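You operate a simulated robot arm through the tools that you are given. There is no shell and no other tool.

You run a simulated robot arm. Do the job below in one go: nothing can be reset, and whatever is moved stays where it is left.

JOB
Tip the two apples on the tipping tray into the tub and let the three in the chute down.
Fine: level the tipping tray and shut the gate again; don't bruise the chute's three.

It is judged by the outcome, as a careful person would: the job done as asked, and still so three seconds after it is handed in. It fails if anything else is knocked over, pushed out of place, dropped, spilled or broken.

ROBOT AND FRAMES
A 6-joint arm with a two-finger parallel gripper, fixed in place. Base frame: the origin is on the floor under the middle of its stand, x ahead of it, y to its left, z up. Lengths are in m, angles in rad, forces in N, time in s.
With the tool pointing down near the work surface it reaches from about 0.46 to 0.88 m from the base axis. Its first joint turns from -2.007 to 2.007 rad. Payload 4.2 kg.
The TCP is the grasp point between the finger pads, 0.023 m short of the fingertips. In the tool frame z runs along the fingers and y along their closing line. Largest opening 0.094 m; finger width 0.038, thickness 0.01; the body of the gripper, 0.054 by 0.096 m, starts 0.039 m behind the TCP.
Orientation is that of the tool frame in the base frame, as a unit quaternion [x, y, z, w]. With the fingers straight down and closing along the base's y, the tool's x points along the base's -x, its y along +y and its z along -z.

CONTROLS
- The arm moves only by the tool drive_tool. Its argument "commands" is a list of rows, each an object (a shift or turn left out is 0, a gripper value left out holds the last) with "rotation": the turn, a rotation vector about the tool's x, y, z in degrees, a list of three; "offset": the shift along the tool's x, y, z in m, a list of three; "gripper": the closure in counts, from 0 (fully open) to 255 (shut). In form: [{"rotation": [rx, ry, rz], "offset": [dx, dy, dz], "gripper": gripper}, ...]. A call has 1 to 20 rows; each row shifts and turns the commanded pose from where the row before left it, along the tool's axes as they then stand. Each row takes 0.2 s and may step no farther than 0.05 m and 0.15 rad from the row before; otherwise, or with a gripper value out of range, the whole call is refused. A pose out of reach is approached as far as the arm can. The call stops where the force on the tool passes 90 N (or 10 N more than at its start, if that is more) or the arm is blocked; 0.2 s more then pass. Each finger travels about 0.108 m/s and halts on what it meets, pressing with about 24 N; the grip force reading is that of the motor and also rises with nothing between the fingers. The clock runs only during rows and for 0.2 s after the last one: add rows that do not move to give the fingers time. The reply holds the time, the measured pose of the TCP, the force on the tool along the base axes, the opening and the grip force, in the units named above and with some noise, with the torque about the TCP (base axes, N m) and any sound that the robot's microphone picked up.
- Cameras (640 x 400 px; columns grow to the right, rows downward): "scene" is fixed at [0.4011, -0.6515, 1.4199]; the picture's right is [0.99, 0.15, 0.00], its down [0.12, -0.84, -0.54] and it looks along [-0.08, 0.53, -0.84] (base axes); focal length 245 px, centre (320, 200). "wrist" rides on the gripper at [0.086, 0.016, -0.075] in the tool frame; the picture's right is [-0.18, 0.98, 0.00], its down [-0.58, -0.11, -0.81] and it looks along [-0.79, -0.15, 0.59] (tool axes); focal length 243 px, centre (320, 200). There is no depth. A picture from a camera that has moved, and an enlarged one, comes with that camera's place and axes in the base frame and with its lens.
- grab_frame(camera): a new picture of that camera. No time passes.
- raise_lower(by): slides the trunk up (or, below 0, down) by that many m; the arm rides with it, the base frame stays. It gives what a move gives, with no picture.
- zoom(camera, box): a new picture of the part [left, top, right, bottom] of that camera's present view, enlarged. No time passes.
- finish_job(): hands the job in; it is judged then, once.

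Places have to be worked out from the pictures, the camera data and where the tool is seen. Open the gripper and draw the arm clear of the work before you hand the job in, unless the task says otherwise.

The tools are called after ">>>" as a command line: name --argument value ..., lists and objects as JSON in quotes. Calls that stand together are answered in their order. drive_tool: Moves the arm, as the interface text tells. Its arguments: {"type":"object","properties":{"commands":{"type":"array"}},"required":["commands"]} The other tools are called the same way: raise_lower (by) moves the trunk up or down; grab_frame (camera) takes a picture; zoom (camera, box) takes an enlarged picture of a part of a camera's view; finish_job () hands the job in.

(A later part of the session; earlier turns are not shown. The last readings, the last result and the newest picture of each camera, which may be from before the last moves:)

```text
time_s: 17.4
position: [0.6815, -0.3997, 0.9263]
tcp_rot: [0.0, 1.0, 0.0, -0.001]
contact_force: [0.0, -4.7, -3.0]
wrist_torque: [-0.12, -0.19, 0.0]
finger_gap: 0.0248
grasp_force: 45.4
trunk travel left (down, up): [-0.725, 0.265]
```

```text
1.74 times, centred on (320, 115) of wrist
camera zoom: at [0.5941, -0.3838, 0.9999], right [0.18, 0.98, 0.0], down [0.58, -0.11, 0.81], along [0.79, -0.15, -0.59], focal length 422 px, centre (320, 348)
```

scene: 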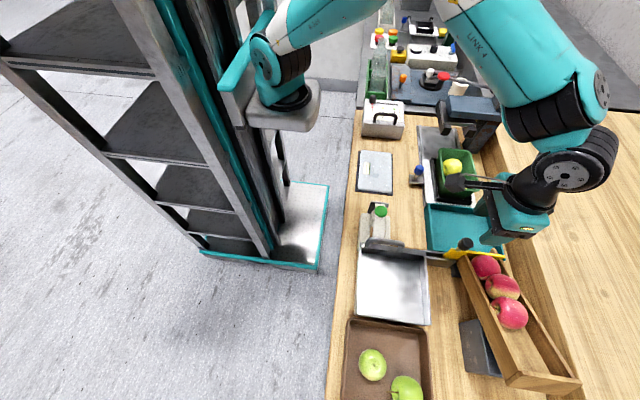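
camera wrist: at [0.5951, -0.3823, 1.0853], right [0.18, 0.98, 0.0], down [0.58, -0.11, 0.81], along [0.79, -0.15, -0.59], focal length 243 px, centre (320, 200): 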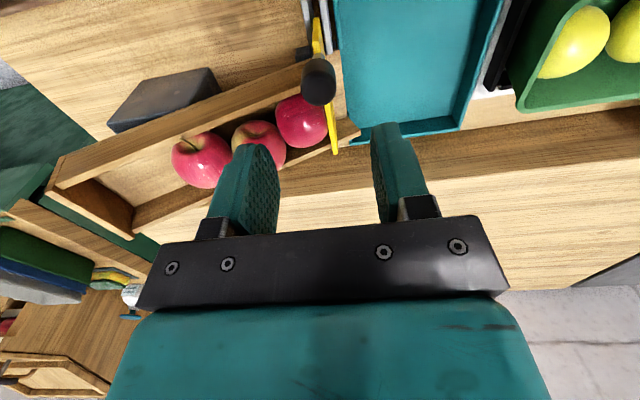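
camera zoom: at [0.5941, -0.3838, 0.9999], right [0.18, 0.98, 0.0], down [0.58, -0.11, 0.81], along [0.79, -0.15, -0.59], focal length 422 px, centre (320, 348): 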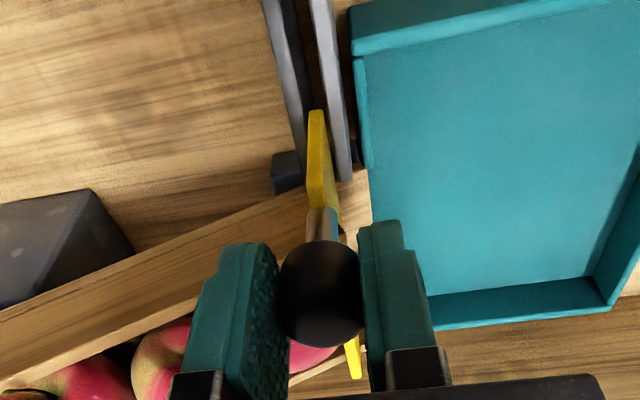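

Knob gripped: a 25 mm gap with small forces. I'll draw the gate toward -x by 15 mm and check forces and whether it slides.

>>> drive_tool --commands '[{"offset": [0.005, -0.0008, 0]}, {"offset": [0.005, 0, 0]}, {"offset": [0.005, 0, 0]}, {}]'

>>> zoom --camera "wrist" --box '[220, 0, 420, 230]'

>>> zoom --camera "scene" --box '[430, 190, 560, 300]'

```text
time_s: 18.4
position: [0.6659, -0.3987, 0.9266]
tcp_rot: [-0.002, 1.0, 0.001, 0.0]
contact_force: [0.6, 6.5, -5.2]
wrist_torque: [0.13, -0.32, 0.11]
finger_gap: 0.0248
grasp_force: 45.3
trunk travel left (down, up): [-0.725, 0.265]
```

```text
1.74 times, centred on (320, 115) of wrist
camera zoom: at [0.5788, -0.3843, 1.0001], right [0.18, 0.98, 0.0], down [0.58, -0.11, 0.81], along [0.79, -0.15, -0.59], focal length 422 px, centre (320, 348)
```

zoom: 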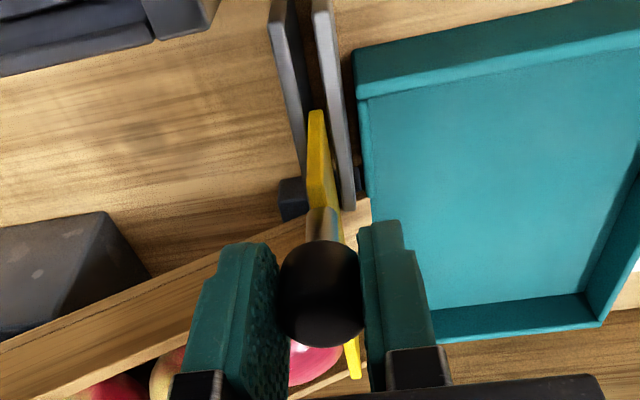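

```text
3.64 times, centred on (495, 245) of scene
camera zoom: at [0.4011, -0.6515, 1.4199], right [0.99, 0.15, 0.0], down [0.12, -0.84, -0.54], along [-0.08, 0.53, -0.84], focal length 890 px, centre (-316, 36)
```

zoom: 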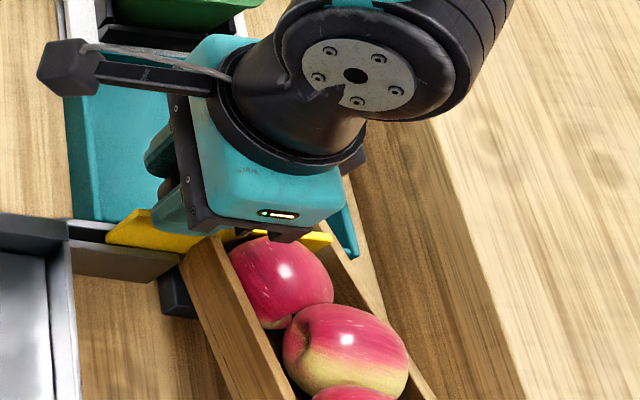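

The gate slides freely with the knob: x force is near 0 and y is about 6 N of guide friction. I'll continue slowly to about 45 mm of travel, still short of an apple's width.

>>> drive_tool --commands '[{"offset": [0.007, 0, 0]}, {"offset": [0.007, 0, 0]}, {"offset": [0.007, 0, 0]}, {"offset": [0.007, 0, 0]}, {}]'

>>> zoom --camera "wrist" --box '[200, 0, 440, 250]'

>>> zoom --camera "scene" --box '[420, 190, 560, 310]'

```text
time_s: 19.6
position: [0.6385, -0.3999, 0.9258]
tcp_rot: [-0.001, 1.0, 0.001, -0.001]
contact_force: [0.0, 14.2, -9.6]
wrist_torque: [0.28, 0.21, 0.06]
finger_gap: 0.0246
grasp_force: 44.9
trunk travel left (down, up): [-0.725, 0.265]
```

```text
1.60 times, centred on (320, 125) of wrist
camera zoom: at [0.5505, -0.3842, 1.0001], right [0.18, 0.98, 0.0], down [0.58, -0.11, 0.81], along [0.79, -0.15, -0.59], focal length 388 px, centre (320, 320)
```

zoom: 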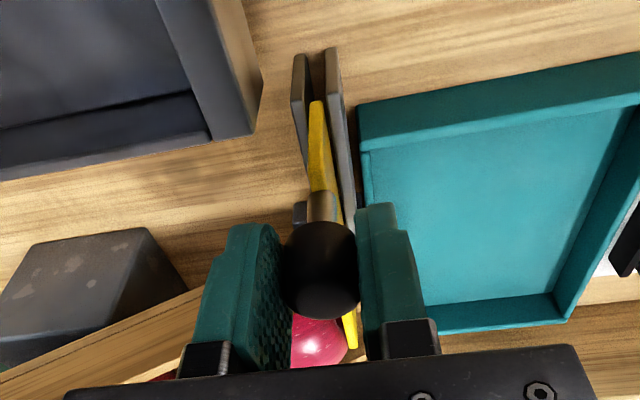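

```text
3.33 times, centred on (490, 250) of scene
camera zoom: at [0.4011, -0.6515, 1.4199], right [0.99, 0.15, 0.0], down [0.12, -0.84, -0.54], along [-0.08, 0.53, -0.84], focal length 816 px, centre (-247, 33)
```

zoom: 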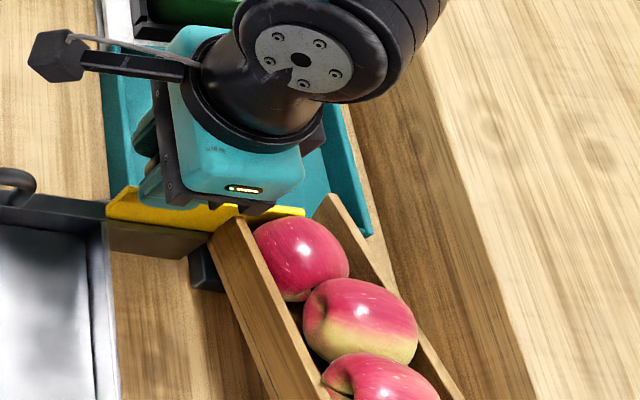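

The gate has moved about 43 mm, but side force has grown to +14 N in y and -10 N in z, so my line is slightly off the slide's axis. I'll nudge the command +1 mm in y and -1 mm in z to relieve it before going on.

>>> drive_tool --commands '[{"offset": [0, 0.001, 0.001]}, {}]'

```text
time_s: 20.2
position: [0.6387, -0.3986, 0.9253]
tcp_rot: [0.0, 1.0, -0.001, 0.0]
contact_force: [-0.5, 11.3, 3.0]
wrist_torque: [0.25, 0.51, 0.03]
finger_gap: 0.0248
grasp_force: 44.8
trunk travel left (down, up): [-0.725, 0.265]
```

That removed the z load but barely changed y. I'll try another 2 mm in +y.

>>> drive_tool --commands '[{"offset": [0, 0.002, -0.0002]}, {}]'

```text
time_s: 20.8
position: [0.6377, -0.4, 0.9248]
tcp_rot: [0.002, 1.0, -0.002, 0.0]
contact_force: [0.9, -4.1, 3.5]
wrist_torque: [-0.13, 0.02, -0.08]
finger_gap: 0.0246
grasp_force: 45.0
trunk travel left (down, up): [-0.725, 0.265]
```

Now the loads are small, so the slide axis drifts about 2 mm in +y over this travel. I'll continue opening with a small +y correction, pausing at about 57 mm.

>>> drive_tool --commands '[{"offset": [0.005, 0.0002, 0.0001]}, {"offset": [0.005, 0.0002, 0.0001]}, {"offset": [0.004, 0.0002, 0.0001]}, {}]'

>>> zoom --camera "wrist" --box '[200, 0, 440, 250]'

>>> zoom --camera "scene" --box '[420, 190, 560, 310]'

```text
time_s: 21.8
position: [0.624, -0.3997, 0.9262]
tcp_rot: [0.0, 1.0, -0.002, 0.002]
contact_force: [-0.5, -22.5, 15.8]
wrist_torque: [-0.5, 0.0, -0.13]
finger_gap: 0.0247
grasp_force: 45.2
trunk travel left (down, up): [-0.725, 0.265]
```

```text
1.60 times, centred on (320, 125) of wrist
camera zoom: at [0.5361, -0.3833, 0.9997], right [0.19, 0.98, 0.0], down [0.58, -0.11, 0.81], along [0.79, -0.15, -0.59], focal length 388 px, centre (320, 320)
```

zoom: 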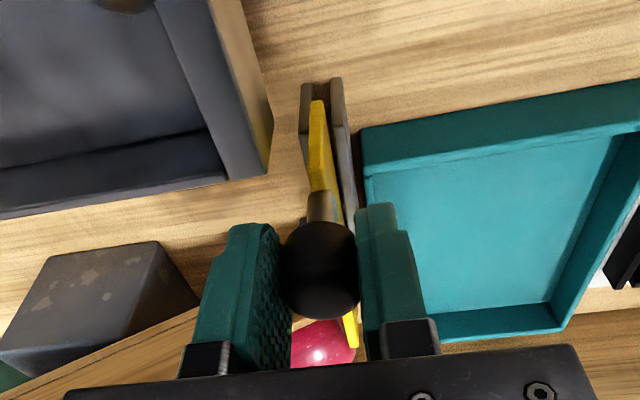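

```text
3.33 times, centred on (490, 250) of scene
camera zoom: at [0.4011, -0.6515, 1.4199], right [0.99, 0.15, 0.0], down [0.12, -0.84, -0.54], along [-0.08, 0.53, -0.84], focal length 816 px, centre (-247, 33)
```

zoom: 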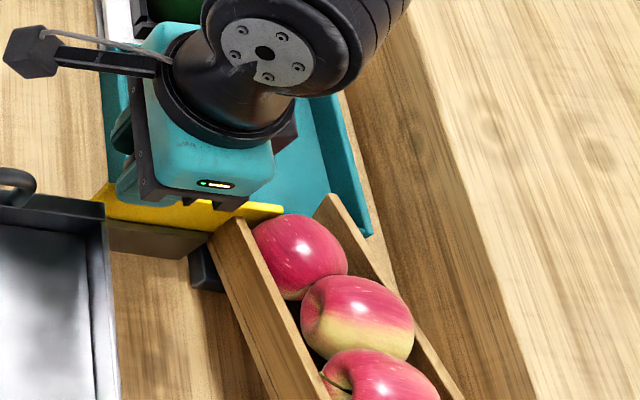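

The side load has reversed to -22 N in y and +16 N in z, so I over-corrected. I'll back off 2 mm in y and 1 mm in z while holding x.

>>> drive_tool --commands '[{"offset": [0, -0.002, -0.001]}, {}]'

```text
time_s: 22.4
position: [0.624, -0.3994, 0.9257]
tcp_rot: [0.0, 1.0, 0.0, 0.001]
contact_force: [-0.4, -14.6, 12.0]
wrist_torque: [-0.33, -0.64, -0.03]
finger_gap: 0.0247
grasp_force: 44.9
trunk travel left (down, up): [-0.725, 0.265]
```

Loads eased to -15 and +12 N. One more equal correction.

>>> drive_tool --commands '[{"offset": [0, -0.0015, -0.001]}, {}]'

```text
time_s: 23.0
position: [0.623, -0.3994, 0.9254]
tcp_rot: [-0.003, 1.0, 0.002, -0.001]
contact_force: [0.9, -5.4, 0.7]
wrist_torque: [-0.1, -0.69, 0.0]
finger_gap: 0.0249
grasp_force: 44.9
trunk travel left (down, up): [-0.725, 0.265]
```

Nearly neutral now. I'll keep drawing the gate straight back, 5 mm per step, and watch for the first apple to start moving.

>>> drive_tool --commands '[{"offset": [0.005, 0, 0]}, {"offset": [0.005, 0, 0]}, {}]'

>>> zoom --camera "scene" --box '[420, 190, 560, 310]'

```text
time_s: 23.8
position: [0.6135, -0.3999, 0.9244]
tcp_rot: [0.0, 1.0, 0.001, -0.002]
contact_force: [-1.9, 2.5, -11.5]
wrist_torque: [0.06, 0.03, 0.05]
finger_gap: 0.025
grasp_force: 45.3
trunk travel left (down, up): [-0.725, 0.265]
```

```text
3.33 times, centred on (490, 250) of scene
camera zoom: at [0.4011, -0.6515, 1.4199], right [0.99, 0.15, 0.0], down [0.12, -0.84, -0.54], along [-0.08, 0.53, -0.84], focal length 816 px, centre (-247, 33)
```

zoom: 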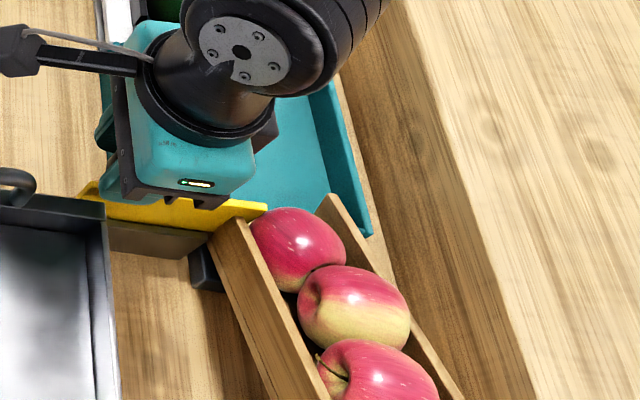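

The first apple is shifting into the gap. I'll continue with 4 mm steps and lower the command 1 mm to ease the z load.

>>> drive_tool --commands '[{"offset": [0.004, 0, 0.0008]}, {"offset": [0.004, 0, 0]}, {}]'

>>> zoom --camera "scene" --box '[420, 170, 560, 310]'

>>> zoom --camera "wrist" --box '[200, 0, 440, 250]'

```text
time_s: 24.6
position: [0.606, -0.4002, 0.9248]
tcp_rot: [-0.001, 1.0, 0.0, 0.0]
contact_force: [0.1, 7.9, -8.7]
wrist_torque: [0.16, 0.22, 0.07]
finger_gap: 0.0247
grasp_force: 45.1
trunk travel left (down, up): [-0.725, 0.265]
```

```text
2.86 times, centred on (490, 240) of scene
camera zoom: at [0.4011, -0.6515, 1.4199], right [0.99, 0.15, 0.0], down [0.12, -0.84, -0.54], along [-0.08, 0.53, -0.84], focal length 699 px, centre (-166, 86)
```

zoom: 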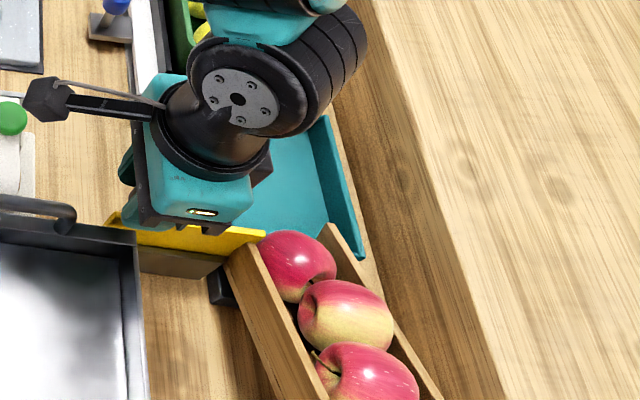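

```text
1.60 times, centred on (320, 125) of wrist
camera zoom: at [0.5186, -0.3842, 1.0], right [0.18, 0.98, 0.0], down [0.58, -0.11, 0.81], along [0.79, -0.15, -0.59], focal length 388 px, centre (320, 320)
```

zoom: 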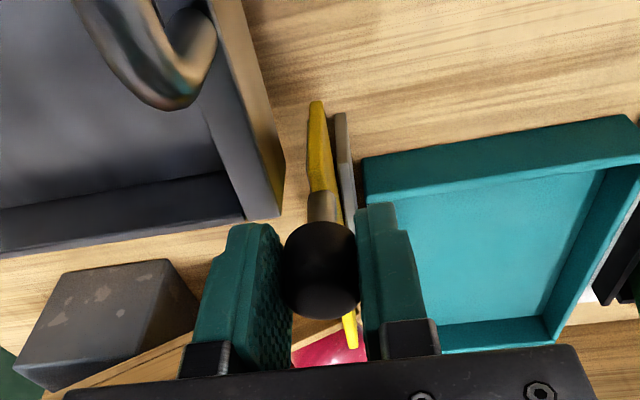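

The apple is easing through as the gate withdraws. Two more small steps, relieving y a little.

>>> drive_tool --commands '[{"offset": [0.004, 0.0005, 0.0005]}, {"offset": [0.003, 0, 0]}, {}]'

>>> zoom --camera "scene" --box '[420, 170, 560, 310]'

```text
time_s: 25.4
position: [0.6032, -0.4009, 0.9254]
tcp_rot: [-0.002, 1.0, -0.001, 0.004]
contact_force: [29.6, 13.5, -3.4]
wrist_torque: [0.09, -0.54, 0.02]
finger_gap: 0.0248
grasp_force: 45.2
trunk travel left (down, up): [-0.725, 0.265]
```

```text
2.86 times, centred on (490, 240) of scene
camera zoom: at [0.4011, -0.6515, 1.4199], right [0.99, 0.15, 0.0], down [0.12, -0.84, -0.54], along [-0.08, 0.53, -0.84], focal length 699 px, centre (-166, 86)
```

zoom: 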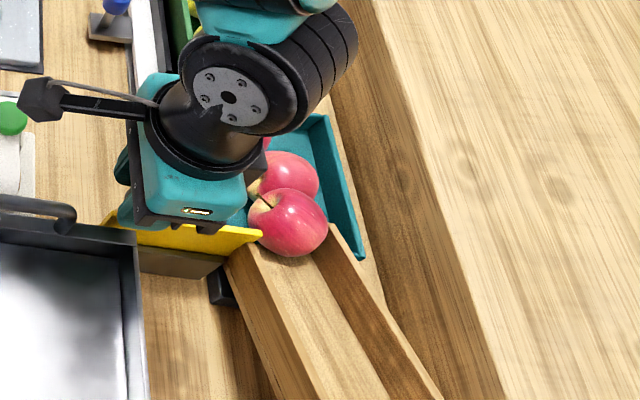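

The gate has reached its stop (x force +30 N) and the apples have rolled down; the last one is at the outlet. I'll ease off the stop by 3 mm and wait a moment to see where they settle.

>>> drive_tool --commands '[{"offset": [-0.002, -0.0005, 0]}, {"offset": [-0.0015, 0, 0]}, {}, {}]'

>>> zoom --camera "scene" --box '[420, 170, 560, 310]'

>>> grab_frame --camera "wrist"

```text
time_s: 26.4
position: [0.6027, -0.3992, 0.9258]
tcp_rot: [-0.001, 1.0, 0.001, 0.001]
contact_force: [20.4, 11.6, 6.0]
wrist_torque: [0.28, -0.43, 0.07]
finger_gap: 0.0248
grasp_force: 44.8
trunk travel left (down, up): [-0.725, 0.265]
```

```text
2.86 times, centred on (490, 240) of scene
camera zoom: at [0.4011, -0.6515, 1.4199], right [0.99, 0.15, 0.0], down [0.12, -0.84, -0.54], along [-0.08, 0.53, -0.84], focal length 699 px, centre (-166, 86)
```

zoom: 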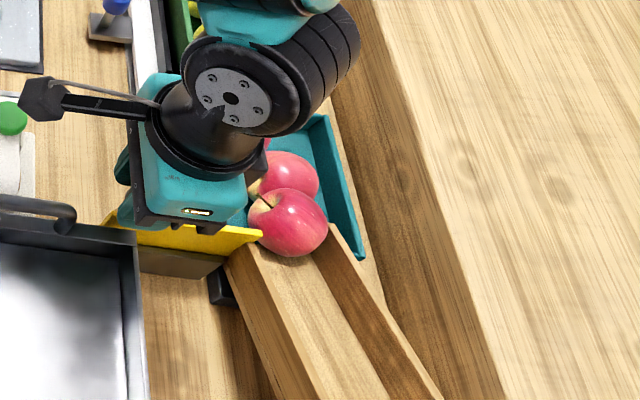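

```text
taken
camera wrist: at [0.5153, -0.3843, 0.9999], right [0.18, 0.98, 0.0], down [0.58, -0.11, 0.81], along [0.79, -0.15, -0.59], focal length 243 px, centre (320, 200)
```

wrist: 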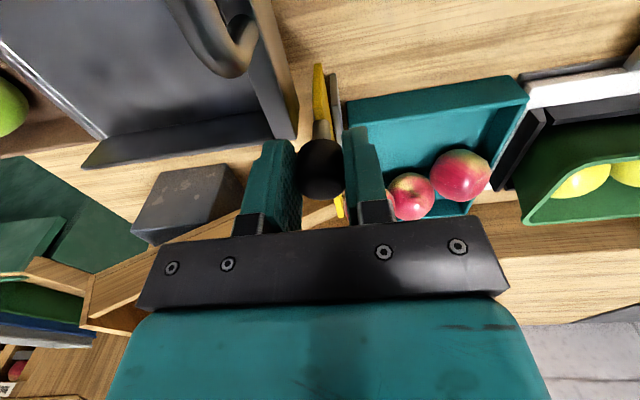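

All three left the chute's straight run, but one is resting at the outlet by the gate's end, apparently against the two in the tray. Before closing anything I need a clear look, so I'll release the knob, leaving the gate open, and rise.

>>> drive_tool --commands '[{"gripper": 115}, {}, {"offset": [0, 0, -0.03]}, {"offset": [0, 0, -0.04]}, {"offset": [0, 0, -0.04]}, {}]'

>>> grab_frame --camera "wrist"

>>> zoom --camera "scene" --box '[420, 170, 560, 310]'

```text
time_s: 27.8
position: [0.602, -0.4004, 1.037]
tcp_rot: [0.0, 1.0, 0.0, 0.0]
contact_force: [0.2, -0.3, -0.3]
wrist_torque: [0.0, 0.05, 0.0]
finger_gap: 0.0515
grasp_force: 0.0
trunk travel left (down, up): [-0.725, 0.265]
```

```text
taken
camera wrist: at [0.514, -0.3845, 1.1119], right [0.18, 0.98, 0.0], down [0.58, -0.11, 0.81], along [0.79, -0.15, -0.59], focal length 243 px, centre (320, 200)
```

wrist: 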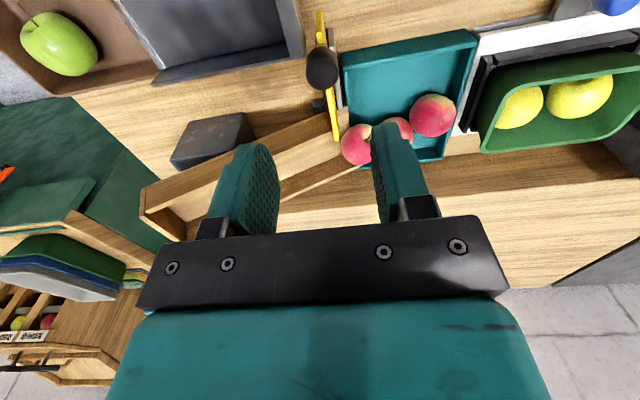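

```text
2.86 times, centred on (490, 240) of scene
camera zoom: at [0.4011, -0.6515, 1.4199], right [0.99, 0.15, 0.0], down [0.12, -0.84, -0.54], along [-0.08, 0.53, -0.84], focal length 699 px, centre (-166, 86)
```

zoom: 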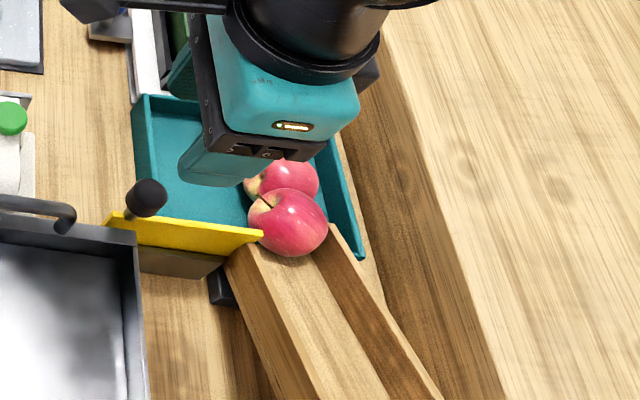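

The gate stays open by itself. I'm zooming in on the outlet.

>>> zoom --camera "wrist" --box '[290, 20, 480, 180]'

>>> zoom --camera "scene" --box '[460, 220, 510, 270]'

```text
2.50 times, centred on (385, 100) of wrist
camera zoom: at [0.514, -0.3845, 1.1119], right [0.18, 0.98, 0.0], down [0.58, -0.11, 0.81], along [0.79, -0.15, -0.59], focal length 606 px, centre (158, 450)
```

zoom: 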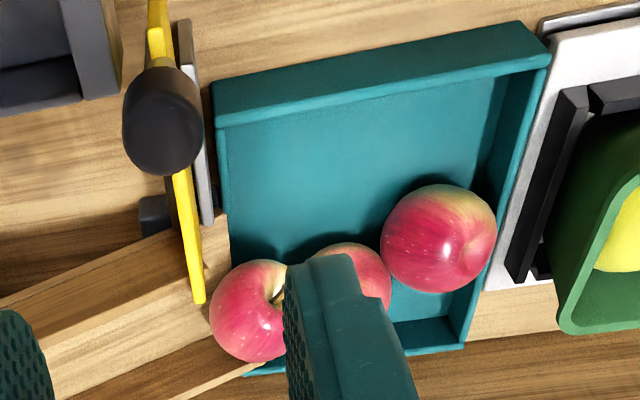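

```text
8.00 times, centred on (485, 245) of scene
camera zoom: at [0.4011, -0.6515, 1.4199], right [0.99, 0.15, 0.0], down [0.12, -0.84, -0.54], along [-0.08, 0.53, -0.84], focal length 1957 px, centre (-1000, -160)
```

zoom: 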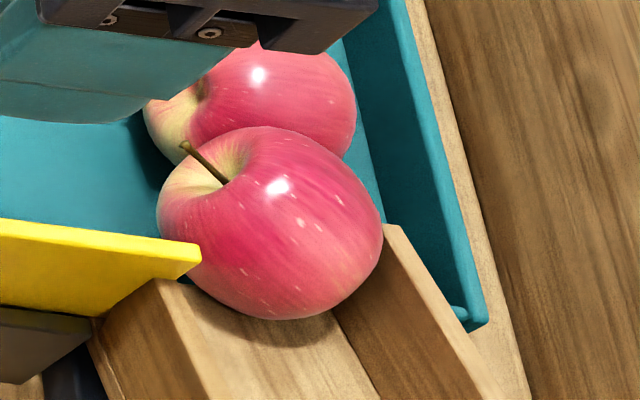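

Apple C rests on the chute's end at about (0.747,-0.375,0.854). It is wedged against apple B in the tray and still straddles the gate plane, so the gate must not be closed yet. I'll shift sideways for an unobstructed view.

>>> drive_tool --commands '[{"offset": [0.01, 0.04, 0], "gripper": 0}, {"offset": [0.01, 0.04, 0]}, {}, {}]'

>>> zoom --camera "wrist" --box '[220, 20, 440, 200]'

>>> zoom --camera "scene" --box '[420, 180, 540, 290]'

```text
time_s: 28.8
position: [0.5831, -0.3204, 1.0357]
tcp_rot: [0.0, 1.0, 0.0, 0.0]
contact_force: [0.0, 0.1, 0.0]
wrist_torque: [0.0, 0.02, -0.02]
finger_gap: 0.094
grasp_force: 0.1
trunk travel left (down, up): [-0.725, 0.265]
```

```text
2.22 times, centred on (330, 110) of wrist
camera zoom: at [0.4949, -0.3046, 1.1098], right [0.18, 0.98, 0.0], down [0.58, -0.11, 0.81], along [0.79, -0.15, -0.59], focal length 539 px, centre (298, 400)
```

zoom: 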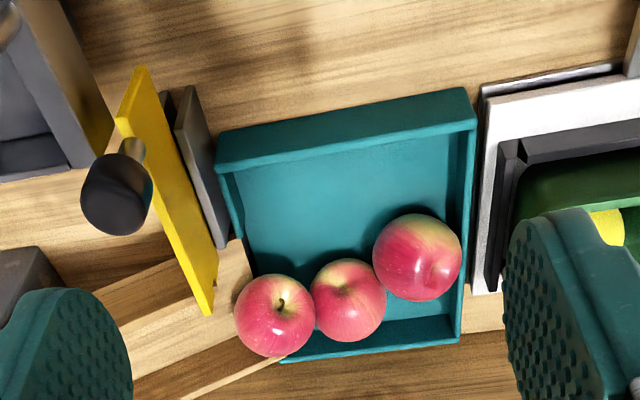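

```text
3.64 times, centred on (480, 235) of scene
camera zoom: at [0.4011, -0.6515, 1.4199], right [0.99, 0.15, 0.0], down [0.12, -0.84, -0.54], along [-0.08, 0.53, -0.84], focal length 890 px, centre (-262, 73)
```

zoom: 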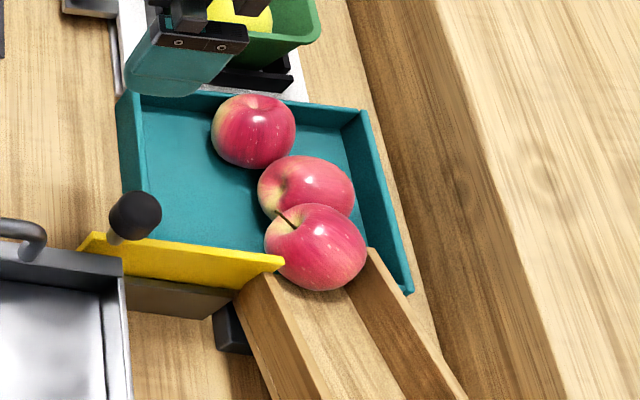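

From two views, apple spacing suggests about 58 mm diameter:

| Apple | Position |
|---|---|
| A | (0.741,-0.268,0.82) |
| B | (0.764,-0.318,0.83) |
| C | (0.755,-0.369,0.845) |

C is still on the chute's end and about 4 mm into the gate's path. The three are just lined up, so a very gentle nudge on C from behind with closed fingers should roll them apart. I'll close the fingers and hover above the chute behind C.

>>> drive_tool --commands '[{"offset": [-0.0405, -0.0245, 0], "gripper": 255}, {"offset": [-0.0405, -0.0245, 0]}, {"offset": [-0.0405, -0.0245, 0]}, {"offset": [-0.0405, -0.0245, 0]}, {"offset": [0, 0, 0.045]}, {"offset": [0, 0, 0.045]}, {}]'

>>> grab_frame --camera "wrist"

>>> zoom --camera "scene" --box '[420, 180, 560, 310]'

```text
time_s: 30.4
position: [0.7442, -0.4175, 0.9463]
tcp_rot: [0.0, 1.0, 0.0, 0.0]
contact_force: [-0.7, -0.2, -0.1]
wrist_torque: [0.0, -0.02, -0.02]
finger_gap: 0.0
grasp_force: 24.0
trunk travel left (down, up): [-0.725, 0.265]
```

```text
taken
camera wrist: at [0.6571, -0.402, 1.0212], right [0.18, 0.98, 0.0], down [0.58, -0.11, 0.81], along [0.79, -0.15, -0.59], focal length 243 px, centre (320, 200)
```

wrist: 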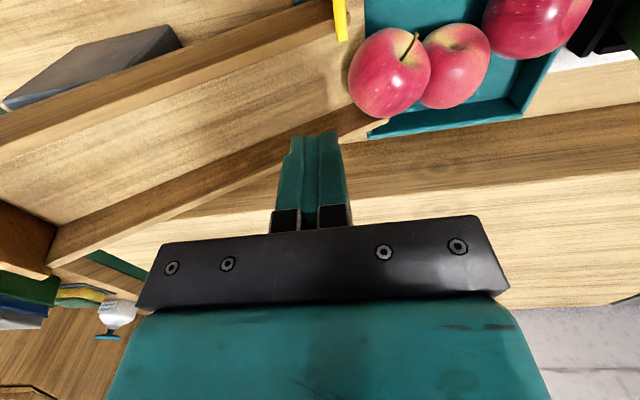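

```text
3.08 times, centred on (490, 245) of scene
camera zoom: at [0.4011, -0.6515, 1.4199], right [0.99, 0.15, 0.0], down [0.12, -0.84, -0.54], along [-0.08, 0.53, -0.84], focal length 753 px, centre (-203, 62)
```

zoom: 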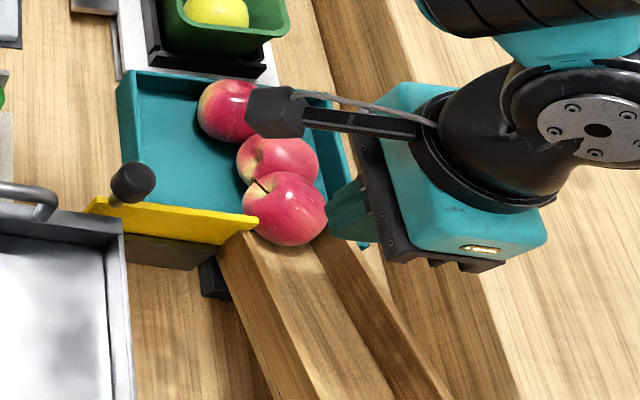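

The fingers will come down in the middle of the chute's width, about 10 mm behind C. I'll stay a bit high (TCP z≈0.876) so the gripper body clears the sloping chute walls, and descend carefully.

>>> drive_tool --commands '[{"offset": [0.001, 0, 0.025]}, {"offset": [0, 0, 0.025]}, {"offset": [0, 0, 0.02]}, {}]'

>>> grab_frame --camera "wrist"

>>> zoom --camera "scene" --box '[420, 180, 560, 310]'

```text
time_s: 31.4
position: [0.7428, -0.4195, 0.8773]
tcp_rot: [0.0, 1.0, 0.001, 0.0]
contact_force: [0.1, 0.0, 0.3]
wrist_torque: [0.01, 0.02, 0.0]
finger_gap: 0.0
grasp_force: 23.7
trunk travel left (down, up): [-0.725, 0.265]
```

```text
taken
camera wrist: at [0.6557, -0.4029, 0.9511], right [0.18, 0.98, 0.0], down [0.58, -0.11, 0.81], along [0.79, -0.15, -0.59], focal length 243 px, centre (320, 200)
```

wrist: 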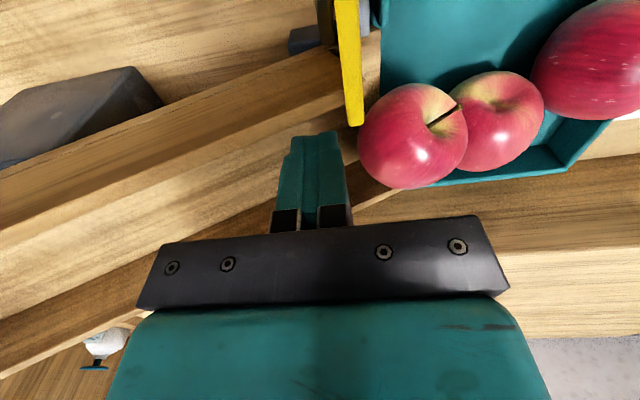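

```text
3.08 times, centred on (490, 245) of scene
camera zoom: at [0.4011, -0.6515, 1.4199], right [0.99, 0.15, 0.0], down [0.12, -0.84, -0.54], along [-0.08, 0.53, -0.84], focal length 753 px, centre (-203, 62)
```

zoom: 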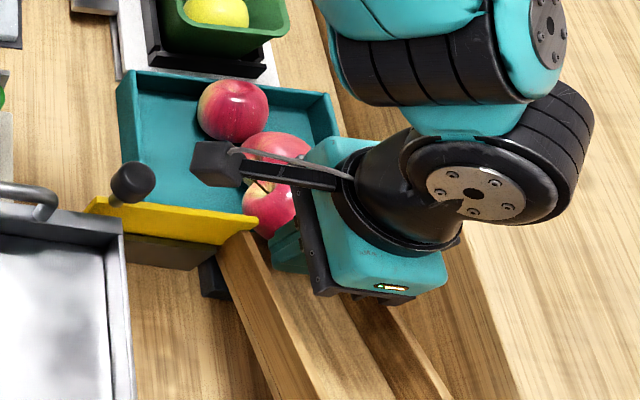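

The fingers are inside the chute, touching nothing, just behind C. I'll nudge forward in +y slowly and watch the force.

>>> drive_tool --commands '[{"offset": [0, 0.003, 0]}, {"offset": [0, 0.003, 0]}, {"offset": [0, 0.003, 0]}, {"offset": [0, 0.002, 0]}, {}]'

>>> zoom --camera "wrist" --box '[260, 0, 640, 240]'

```text
time_s: 32.6
position: [0.7439, -0.4086, 0.8767]
tcp_rot: [0.0, 1.0, 0.0, 0.0]
contact_force: [-0.6, 0.0, 0.4]
wrist_torque: [0.01, -0.01, -0.01]
finger_gap: 0.0
grasp_force: 23.6
trunk travel left (down, up): [-0.725, 0.265]
```

```text
1.67 times, centred on (450, 120) of wrist
camera zoom: at [0.6561, -0.3919, 0.9507], right [0.18, 0.98, 0.0], down [0.58, -0.11, 0.81], along [0.79, -0.15, -0.59], focal length 404 px, centre (103, 333)
```

zoom: 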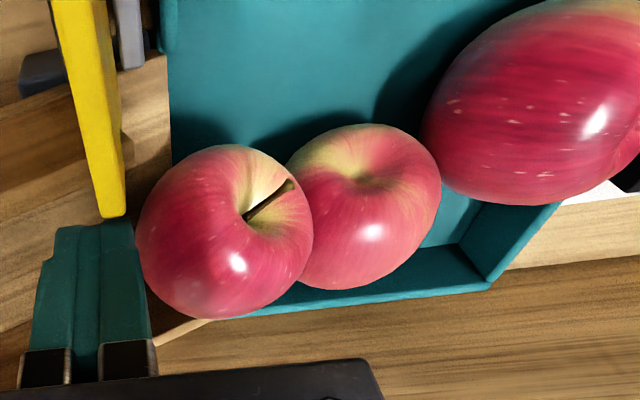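

The fingertip is now right at C, with no force yet. Continuing in 2 mm steps.

>>> drive_tool --commands '[{"offset": [0, 0.002, 0]}, {"offset": [0, 0.002, 0]}, {"offset": [0, 0.002, 0]}, {}]'

>>> zoom --camera "wrist" --box '[260, 0, 640, 240]'

```text
time_s: 33.6
position: [0.7439, -0.4027, 0.8758]
tcp_rot: [0.0, 1.0, 0.0, 0.001]
contact_force: [-0.2, -3.3, 1.1]
wrist_torque: [-0.07, 0.01, -0.01]
finger_gap: 0.0002
grasp_force: 23.9
trunk travel left (down, up): [-0.725, 0.265]
```

```text
1.67 times, centred on (450, 120) of wrist
camera zoom: at [0.6559, -0.3866, 0.9503], right [0.18, 0.98, 0.0], down [0.58, -0.11, 0.81], along [0.79, -0.15, -0.59], focal length 404 px, centre (103, 333)
```

zoom: 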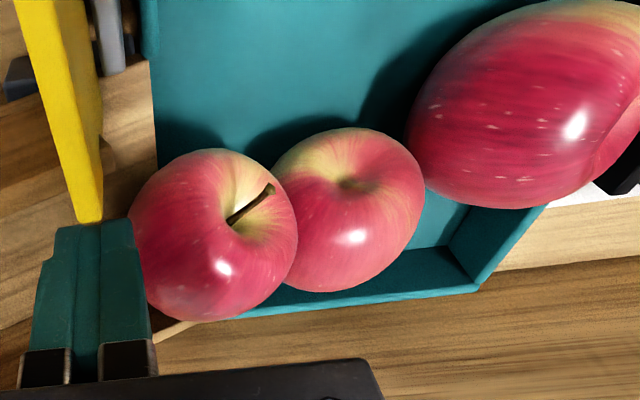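

There's 3 N of contact and C barely moved, so the line of apples is wedging against the tray's far wall. I won't push harder on it. Instead I'll back off and free apple B sideways: first retreat up and take another clear look.

>>> drive_tool --commands '[{"offset": [0, -0.004, 0]}, {"offset": [0, -0.006, 0]}, {"offset": [0, -0.003, -0.01]}, {"offset": [0, 0, -0.045]}, {"offset": [0, 0, -0.045]}, {"offset": [0, 0, -0.045]}, {"offset": [0.04, 0.025, -0.015]}, {"offset": [0.04, 0.025, 0]}, {"offset": [0.04, 0.025, 0]}, {"offset": [0.04, 0.025, 0], "gripper": 0}, {}, {}]'

>>> zoom --camera "wrist" --box '[220, 20, 440, 200]'

>>> zoom --camera "scene" --box '[420, 180, 540, 290]'

```text
time_s: 36.2
position: [0.5844, -0.3154, 1.0383]
tcp_rot: [0.001, 1.0, 0.0, 0.0]
contact_force: [-0.1, -0.2, -0.3]
wrist_torque: [0.03, 0.01, -0.03]
finger_gap: 0.0939
grasp_force: 0.0
trunk travel left (down, up): [-0.725, 0.265]
```

```text
2.22 times, centred on (330, 110) of wrist
camera zoom: at [0.4968, -0.2989, 1.1129], right [0.18, 0.98, 0.0], down [0.58, -0.11, 0.81], along [0.79, -0.15, -0.59], focal length 539 px, centre (298, 400)
```

zoom: 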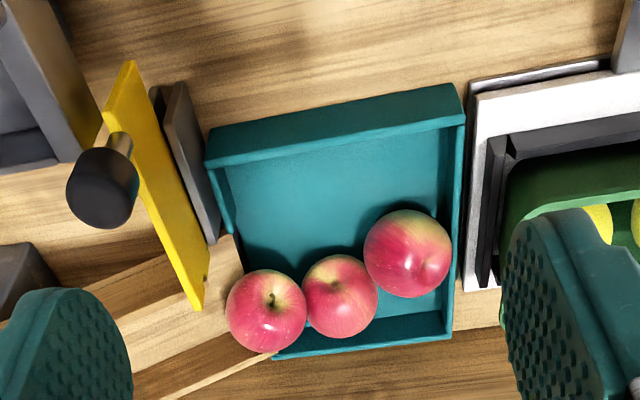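

```text
3.64 times, centred on (480, 235) of scene
camera zoom: at [0.4011, -0.6515, 1.4199], right [0.99, 0.15, 0.0], down [0.12, -0.84, -0.54], along [-0.08, 0.53, -0.84], focal length 890 px, centre (-262, 73)
```

zoom: 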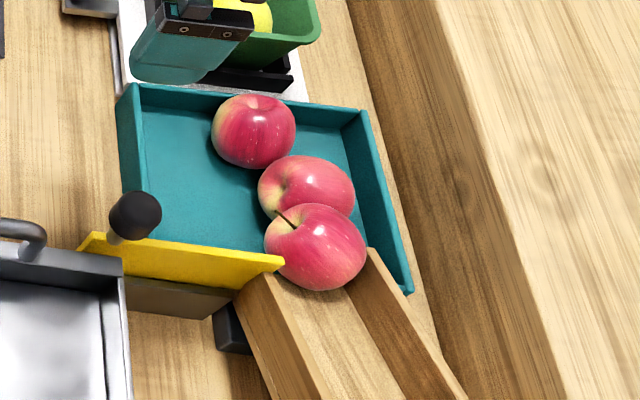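

Nothing changed: C leans on B, and B is jammed against A. I'll free the line by gently rolling B toward +x with the closed fingers, entering the 4 cm gap between A and C from the empty side of the tray. First I'll hover at (0.695,-0.315).

>>> drive_tool --commands '[{"gripper": 255}, {"offset": [-0.04, 0, 0]}, {"offset": [-0.04, 0, 0]}, {"offset": [-0.028, 0, 0.03]}, {"offset": [0, 0, 0.045]}, {"offset": [0, 0, 0.045]}, {}]'

>>> grab_frame --camera "wrist"

>>> zoom --camera "scene" --box '[420, 160, 560, 290]'

```text
time_s: 37.8
position: [0.6931, -0.316, 0.9151]
tcp_rot: [0.0, 1.0, 0.0, 0.0]
contact_force: [-0.4, 0.0, -0.3]
wrist_torque: [0.05, -0.03, 0.0]
finger_gap: 0.0
grasp_force: 24.0
trunk travel left (down, up): [-0.725, 0.265]
```

```text
taken
camera wrist: at [0.6049, -0.3003, 0.9887], right [0.18, 0.98, 0.0], down [0.58, -0.11, 0.81], along [0.79, -0.15, -0.59], focal length 243 px, centre (320, 200)
```

wrist: 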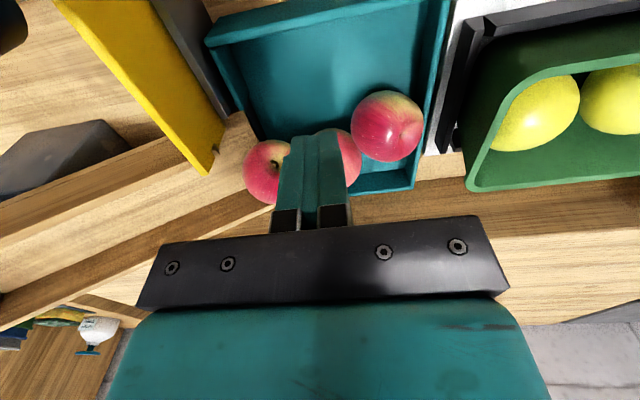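

```text
3.08 times, centred on (490, 225) of scene
camera zoom: at [0.4011, -0.6515, 1.4199], right [0.99, 0.15, 0.0], down [0.12, -0.84, -0.54], along [-0.08, 0.53, -0.84], focal length 753 px, centre (-203, 123)
```

zoom: 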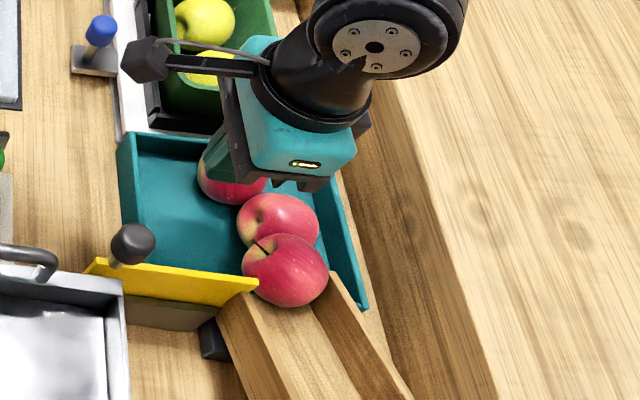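

The fingers will enter the tray in the open space left of B, between A and C. I'm descending to z≈0.852, tips just above B's equator height.

>>> drive_tool --commands '[{"offset": [0, 0, 0.022]}, {"offset": [0, 0, 0.022]}, {"offset": [0, 0, 0.018]}, {}]'

>>> grab_frame --camera "wrist"

```text
time_s: 38.8
position: [0.6915, -0.3162, 0.8522]
tcp_rot: [-0.001, 1.0, 0.001, 0.0]
contact_force: [-0.4, 0.5, -0.3]
wrist_torque: [0.01, 0.0, 0.03]
finger_gap: 0.0001
grasp_force: 24.2
trunk travel left (down, up): [-0.725, 0.265]
```

```text
taken
camera wrist: at [0.6036, -0.3003, 0.9266], right [0.18, 0.98, 0.0], down [0.58, -0.11, 0.81], along [0.79, -0.15, -0.59], focal length 243 px, centre (320, 200)
```

wrist: 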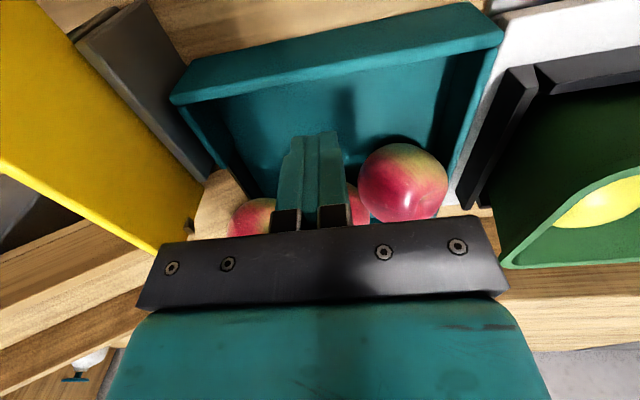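

No contact yet. Moving in +x slowly toward B.

>>> drive_tool --commands '[{"offset": [-0.004, 0, 0]}, {"offset": [-0.004, 0, 0]}, {"offset": [-0.004, 0, 0]}, {"offset": [-0.004, 0, 0]}, {"offset": [-0.003, 0, 0]}, {}]'

>>> zoom --camera "scene" --box '[420, 170, 540, 290]'

>>> zoom --camera "wrist" --box '[160, 60, 500, 250]'

```text
time_s: 40.2
position: [0.7112, -0.3163, 0.8537]
tcp_rot: [-0.001, 1.0, 0.0, 0.001]
contact_force: [0.1, 0.4, -0.8]
wrist_torque: [0.01, -0.01, -0.01]
finger_gap: 0.0001
grasp_force: 24.0
trunk travel left (down, up): [-0.725, 0.265]
```

```text
3.33 times, centred on (480, 230) of scene
camera zoom: at [0.4011, -0.6515, 1.4199], right [0.99, 0.15, 0.0], down [0.12, -0.84, -0.54], along [-0.08, 0.53, -0.84], focal length 816 px, centre (-213, 100)
```

zoom: 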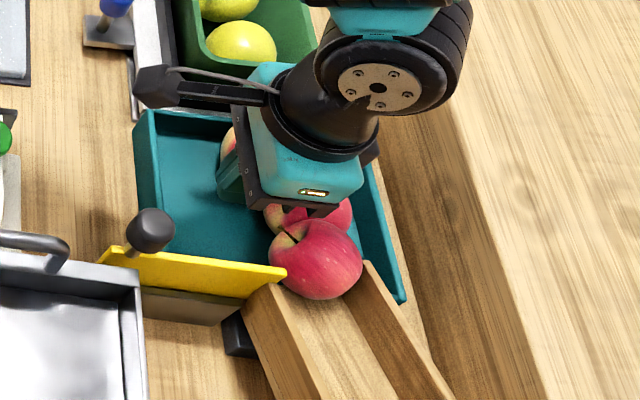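

```text
1.88 times, centred on (330, 155) of wrist
camera zoom: at [0.6234, -0.2998, 0.9277], right [0.18, 0.98, 0.0], down [0.58, -0.11, 0.81], along [0.79, -0.15, -0.59], focal length 457 px, centre (301, 285)
```

zoom: 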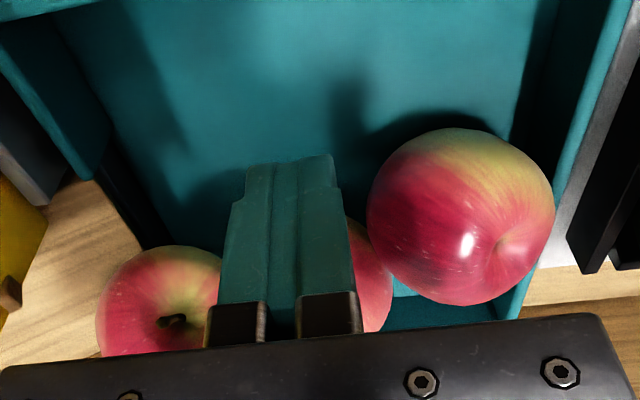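

The slot is clear on both sides. I'll continue in 3 mm steps until B is touched.

>>> drive_tool --commands '[{"offset": [-0.003, 0, 0]}, {"offset": [-0.003, 0, 0]}, {"offset": [-0.003, 0, 0]}, {}]'

>>> zoom --camera "wrist" --box '[160, 60, 500, 250]'

>>> zoom --camera "scene" --box '[420, 170, 540, 290]'

```text
time_s: 41.2
position: [0.7185, -0.3157, 0.8539]
tcp_rot: [0.0, 1.0, 0.0, 0.0]
contact_force: [-1.0, 0.7, 0.3]
wrist_torque: [0.01, -0.01, 0.01]
finger_gap: 0.0001
grasp_force: 24.2
trunk travel left (down, up): [-0.725, 0.265]
```

```text
1.88 times, centred on (330, 155) of wrist
camera zoom: at [0.6312, -0.2997, 0.9279], right [0.18, 0.98, 0.0], down [0.58, -0.11, 0.81], along [0.79, -0.15, -0.59], focal length 457 px, centre (301, 285)
```

zoom: 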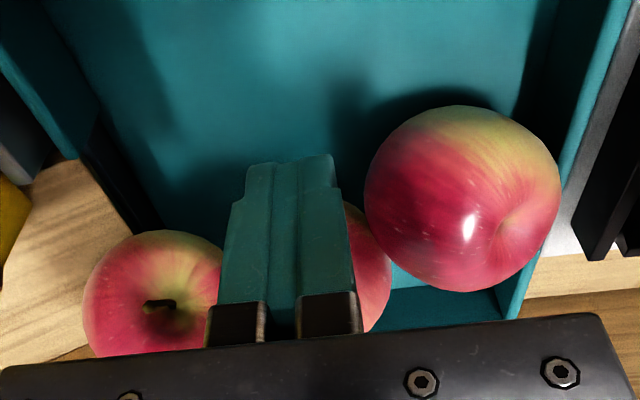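

```text
3.33 times, centred on (480, 230) of scene
camera zoom: at [0.4011, -0.6515, 1.4199], right [0.99, 0.15, 0.0], down [0.12, -0.84, -0.54], along [-0.08, 0.53, -0.84], focal length 816 px, centre (-213, 100)
```

zoom: 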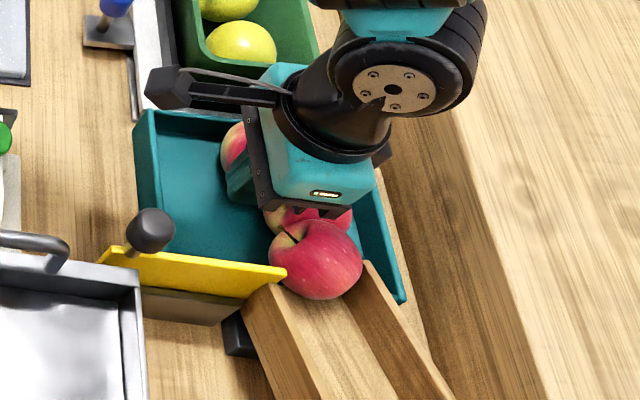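

A 1 N touch at most. Continuing, still in 3 mm steps.

>>> drive_tool --commands '[{"offset": [-0.003, 0, 0]}, {"offset": [-0.003, 0, 0]}, {"offset": [-0.003, 0, 0]}, {}]'

>>> zoom --camera "wrist" --box '[160, 60, 500, 250]'

>>> zoom --camera "scene" --box '[420, 170, 540, 290]'

```text
time_s: 42.2
position: [0.7298, -0.315, 0.8525]
tcp_rot: [-0.001, 1.0, 0.0, 0.0]
contact_force: [-0.5, 0.6, 0.0]
wrist_torque: [0.02, -0.02, 0.01]
finger_gap: 0.0
grasp_force: 24.2
trunk travel left (down, up): [-0.725, 0.265]
```

```text
1.88 times, centred on (330, 155) of wrist
camera zoom: at [0.6409, -0.2997, 0.927], right [0.18, 0.98, 0.0], down [0.58, -0.11, 0.81], along [0.79, -0.15, -0.59], focal length 457 px, centre (301, 285)
```

zoom: 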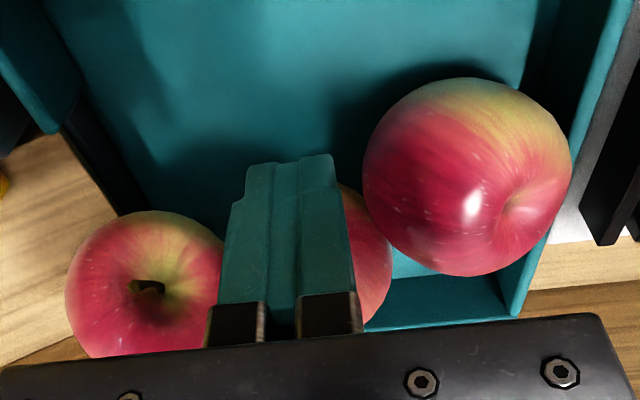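

```text
3.33 times, centred on (480, 230) of scene
camera zoom: at [0.4011, -0.6515, 1.4199], right [0.99, 0.15, 0.0], down [0.12, -0.84, -0.54], along [-0.08, 0.53, -0.84], focal length 816 px, centre (-213, 100)
```

zoom: 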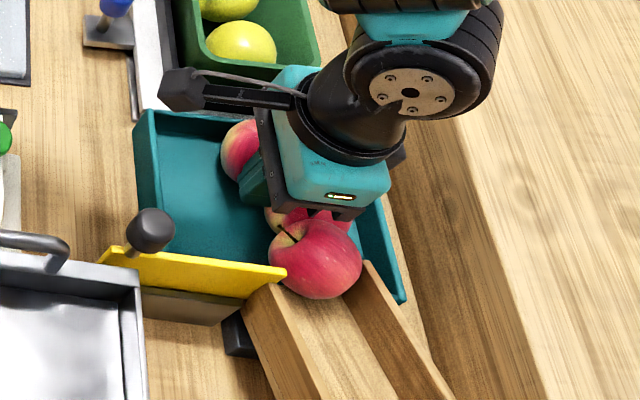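

Still free, so B sits a little farther than I estimated. Continuing.

>>> drive_tool --commands '[{"offset": [-0.003, 0, 0]}, {"offset": [-0.003, 0, 0]}, {"offset": [-0.003, 0, 0]}, {}]'

>>> zoom --camera "wrist" --box '[160, 60, 500, 250]'

>>> zoom --camera "scene" --box '[420, 170, 540, 290]'

```text
time_s: 43.2
position: [0.7375, -0.3151, 0.8563]
tcp_rot: [0.0, 1.0, 0.0, 0.0]
contact_force: [-6.8, -2.0, 10.9]
wrist_torque: [-0.02, -0.05, -0.04]
finger_gap: 0.0
grasp_force: 24.1
trunk travel left (down, up): [-0.725, 0.265]
```

```text
1.88 times, centred on (330, 155) of wrist
camera zoom: at [0.6492, -0.2996, 0.9294], right [0.18, 0.98, 0.0], down [0.58, -0.11, 0.81], along [0.79, -0.15, -0.59], focal length 457 px, centre (301, 285)
```

zoom: 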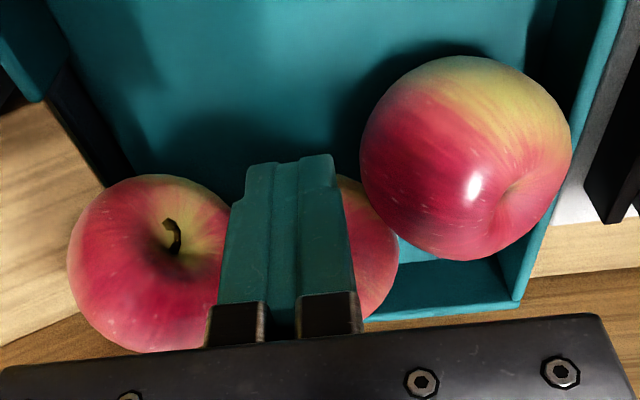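

```text
3.33 times, centred on (480, 230) of scene
camera zoom: at [0.4011, -0.6515, 1.4199], right [0.99, 0.15, 0.0], down [0.12, -0.84, -0.54], along [-0.08, 0.53, -0.84], focal length 816 px, centre (-213, 100)
```

zoom: 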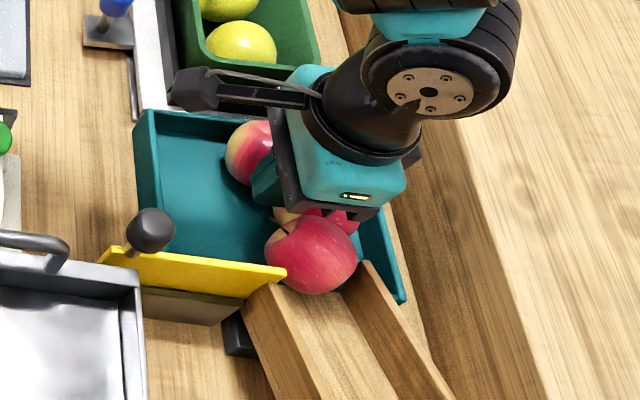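

Contact: 7 N in x and 11 N in z, so the tip is riding on B's upper shoulder. I'll back off at once and look at what moved.

>>> drive_tool --commands '[{"offset": [0.006, 0, 0]}, {}]'

>>> zoom --camera "wrist" --box '[160, 60, 500, 250]'

>>> zoom --camera "scene" --box '[420, 170, 540, 290]'

```text
time_s: 43.8
position: [0.7322, -0.314, 0.8531]
tcp_rot: [-0.001, 1.0, 0.001, 0.001]
contact_force: [0.3, -0.1, -0.3]
wrist_torque: [0.02, -0.04, 0.01]
finger_gap: 0.0001
grasp_force: 23.7
trunk travel left (down, up): [-0.725, 0.265]
```

```text
1.88 times, centred on (330, 155) of wrist
camera zoom: at [0.6442, -0.299, 0.9276], right [0.18, 0.98, 0.0], down [0.58, -0.11, 0.81], along [0.79, -0.15, -0.59], focal length 457 px, centre (301, 285)
```

zoom: 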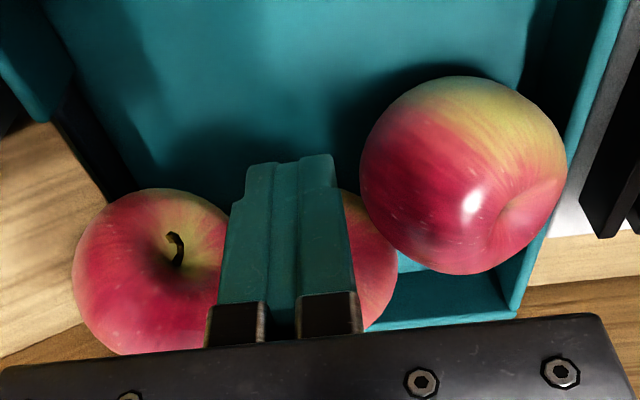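

```text
3.33 times, centred on (480, 230) of scene
camera zoom: at [0.4011, -0.6515, 1.4199], right [0.99, 0.15, 0.0], down [0.12, -0.84, -0.54], along [-0.08, 0.53, -0.84], focal length 816 px, centre (-213, 100)
```

zoom: 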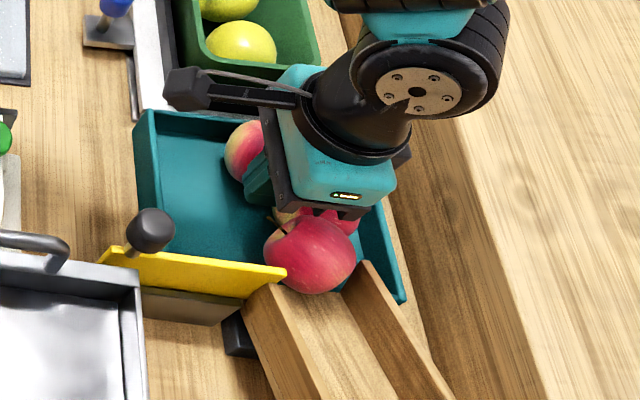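

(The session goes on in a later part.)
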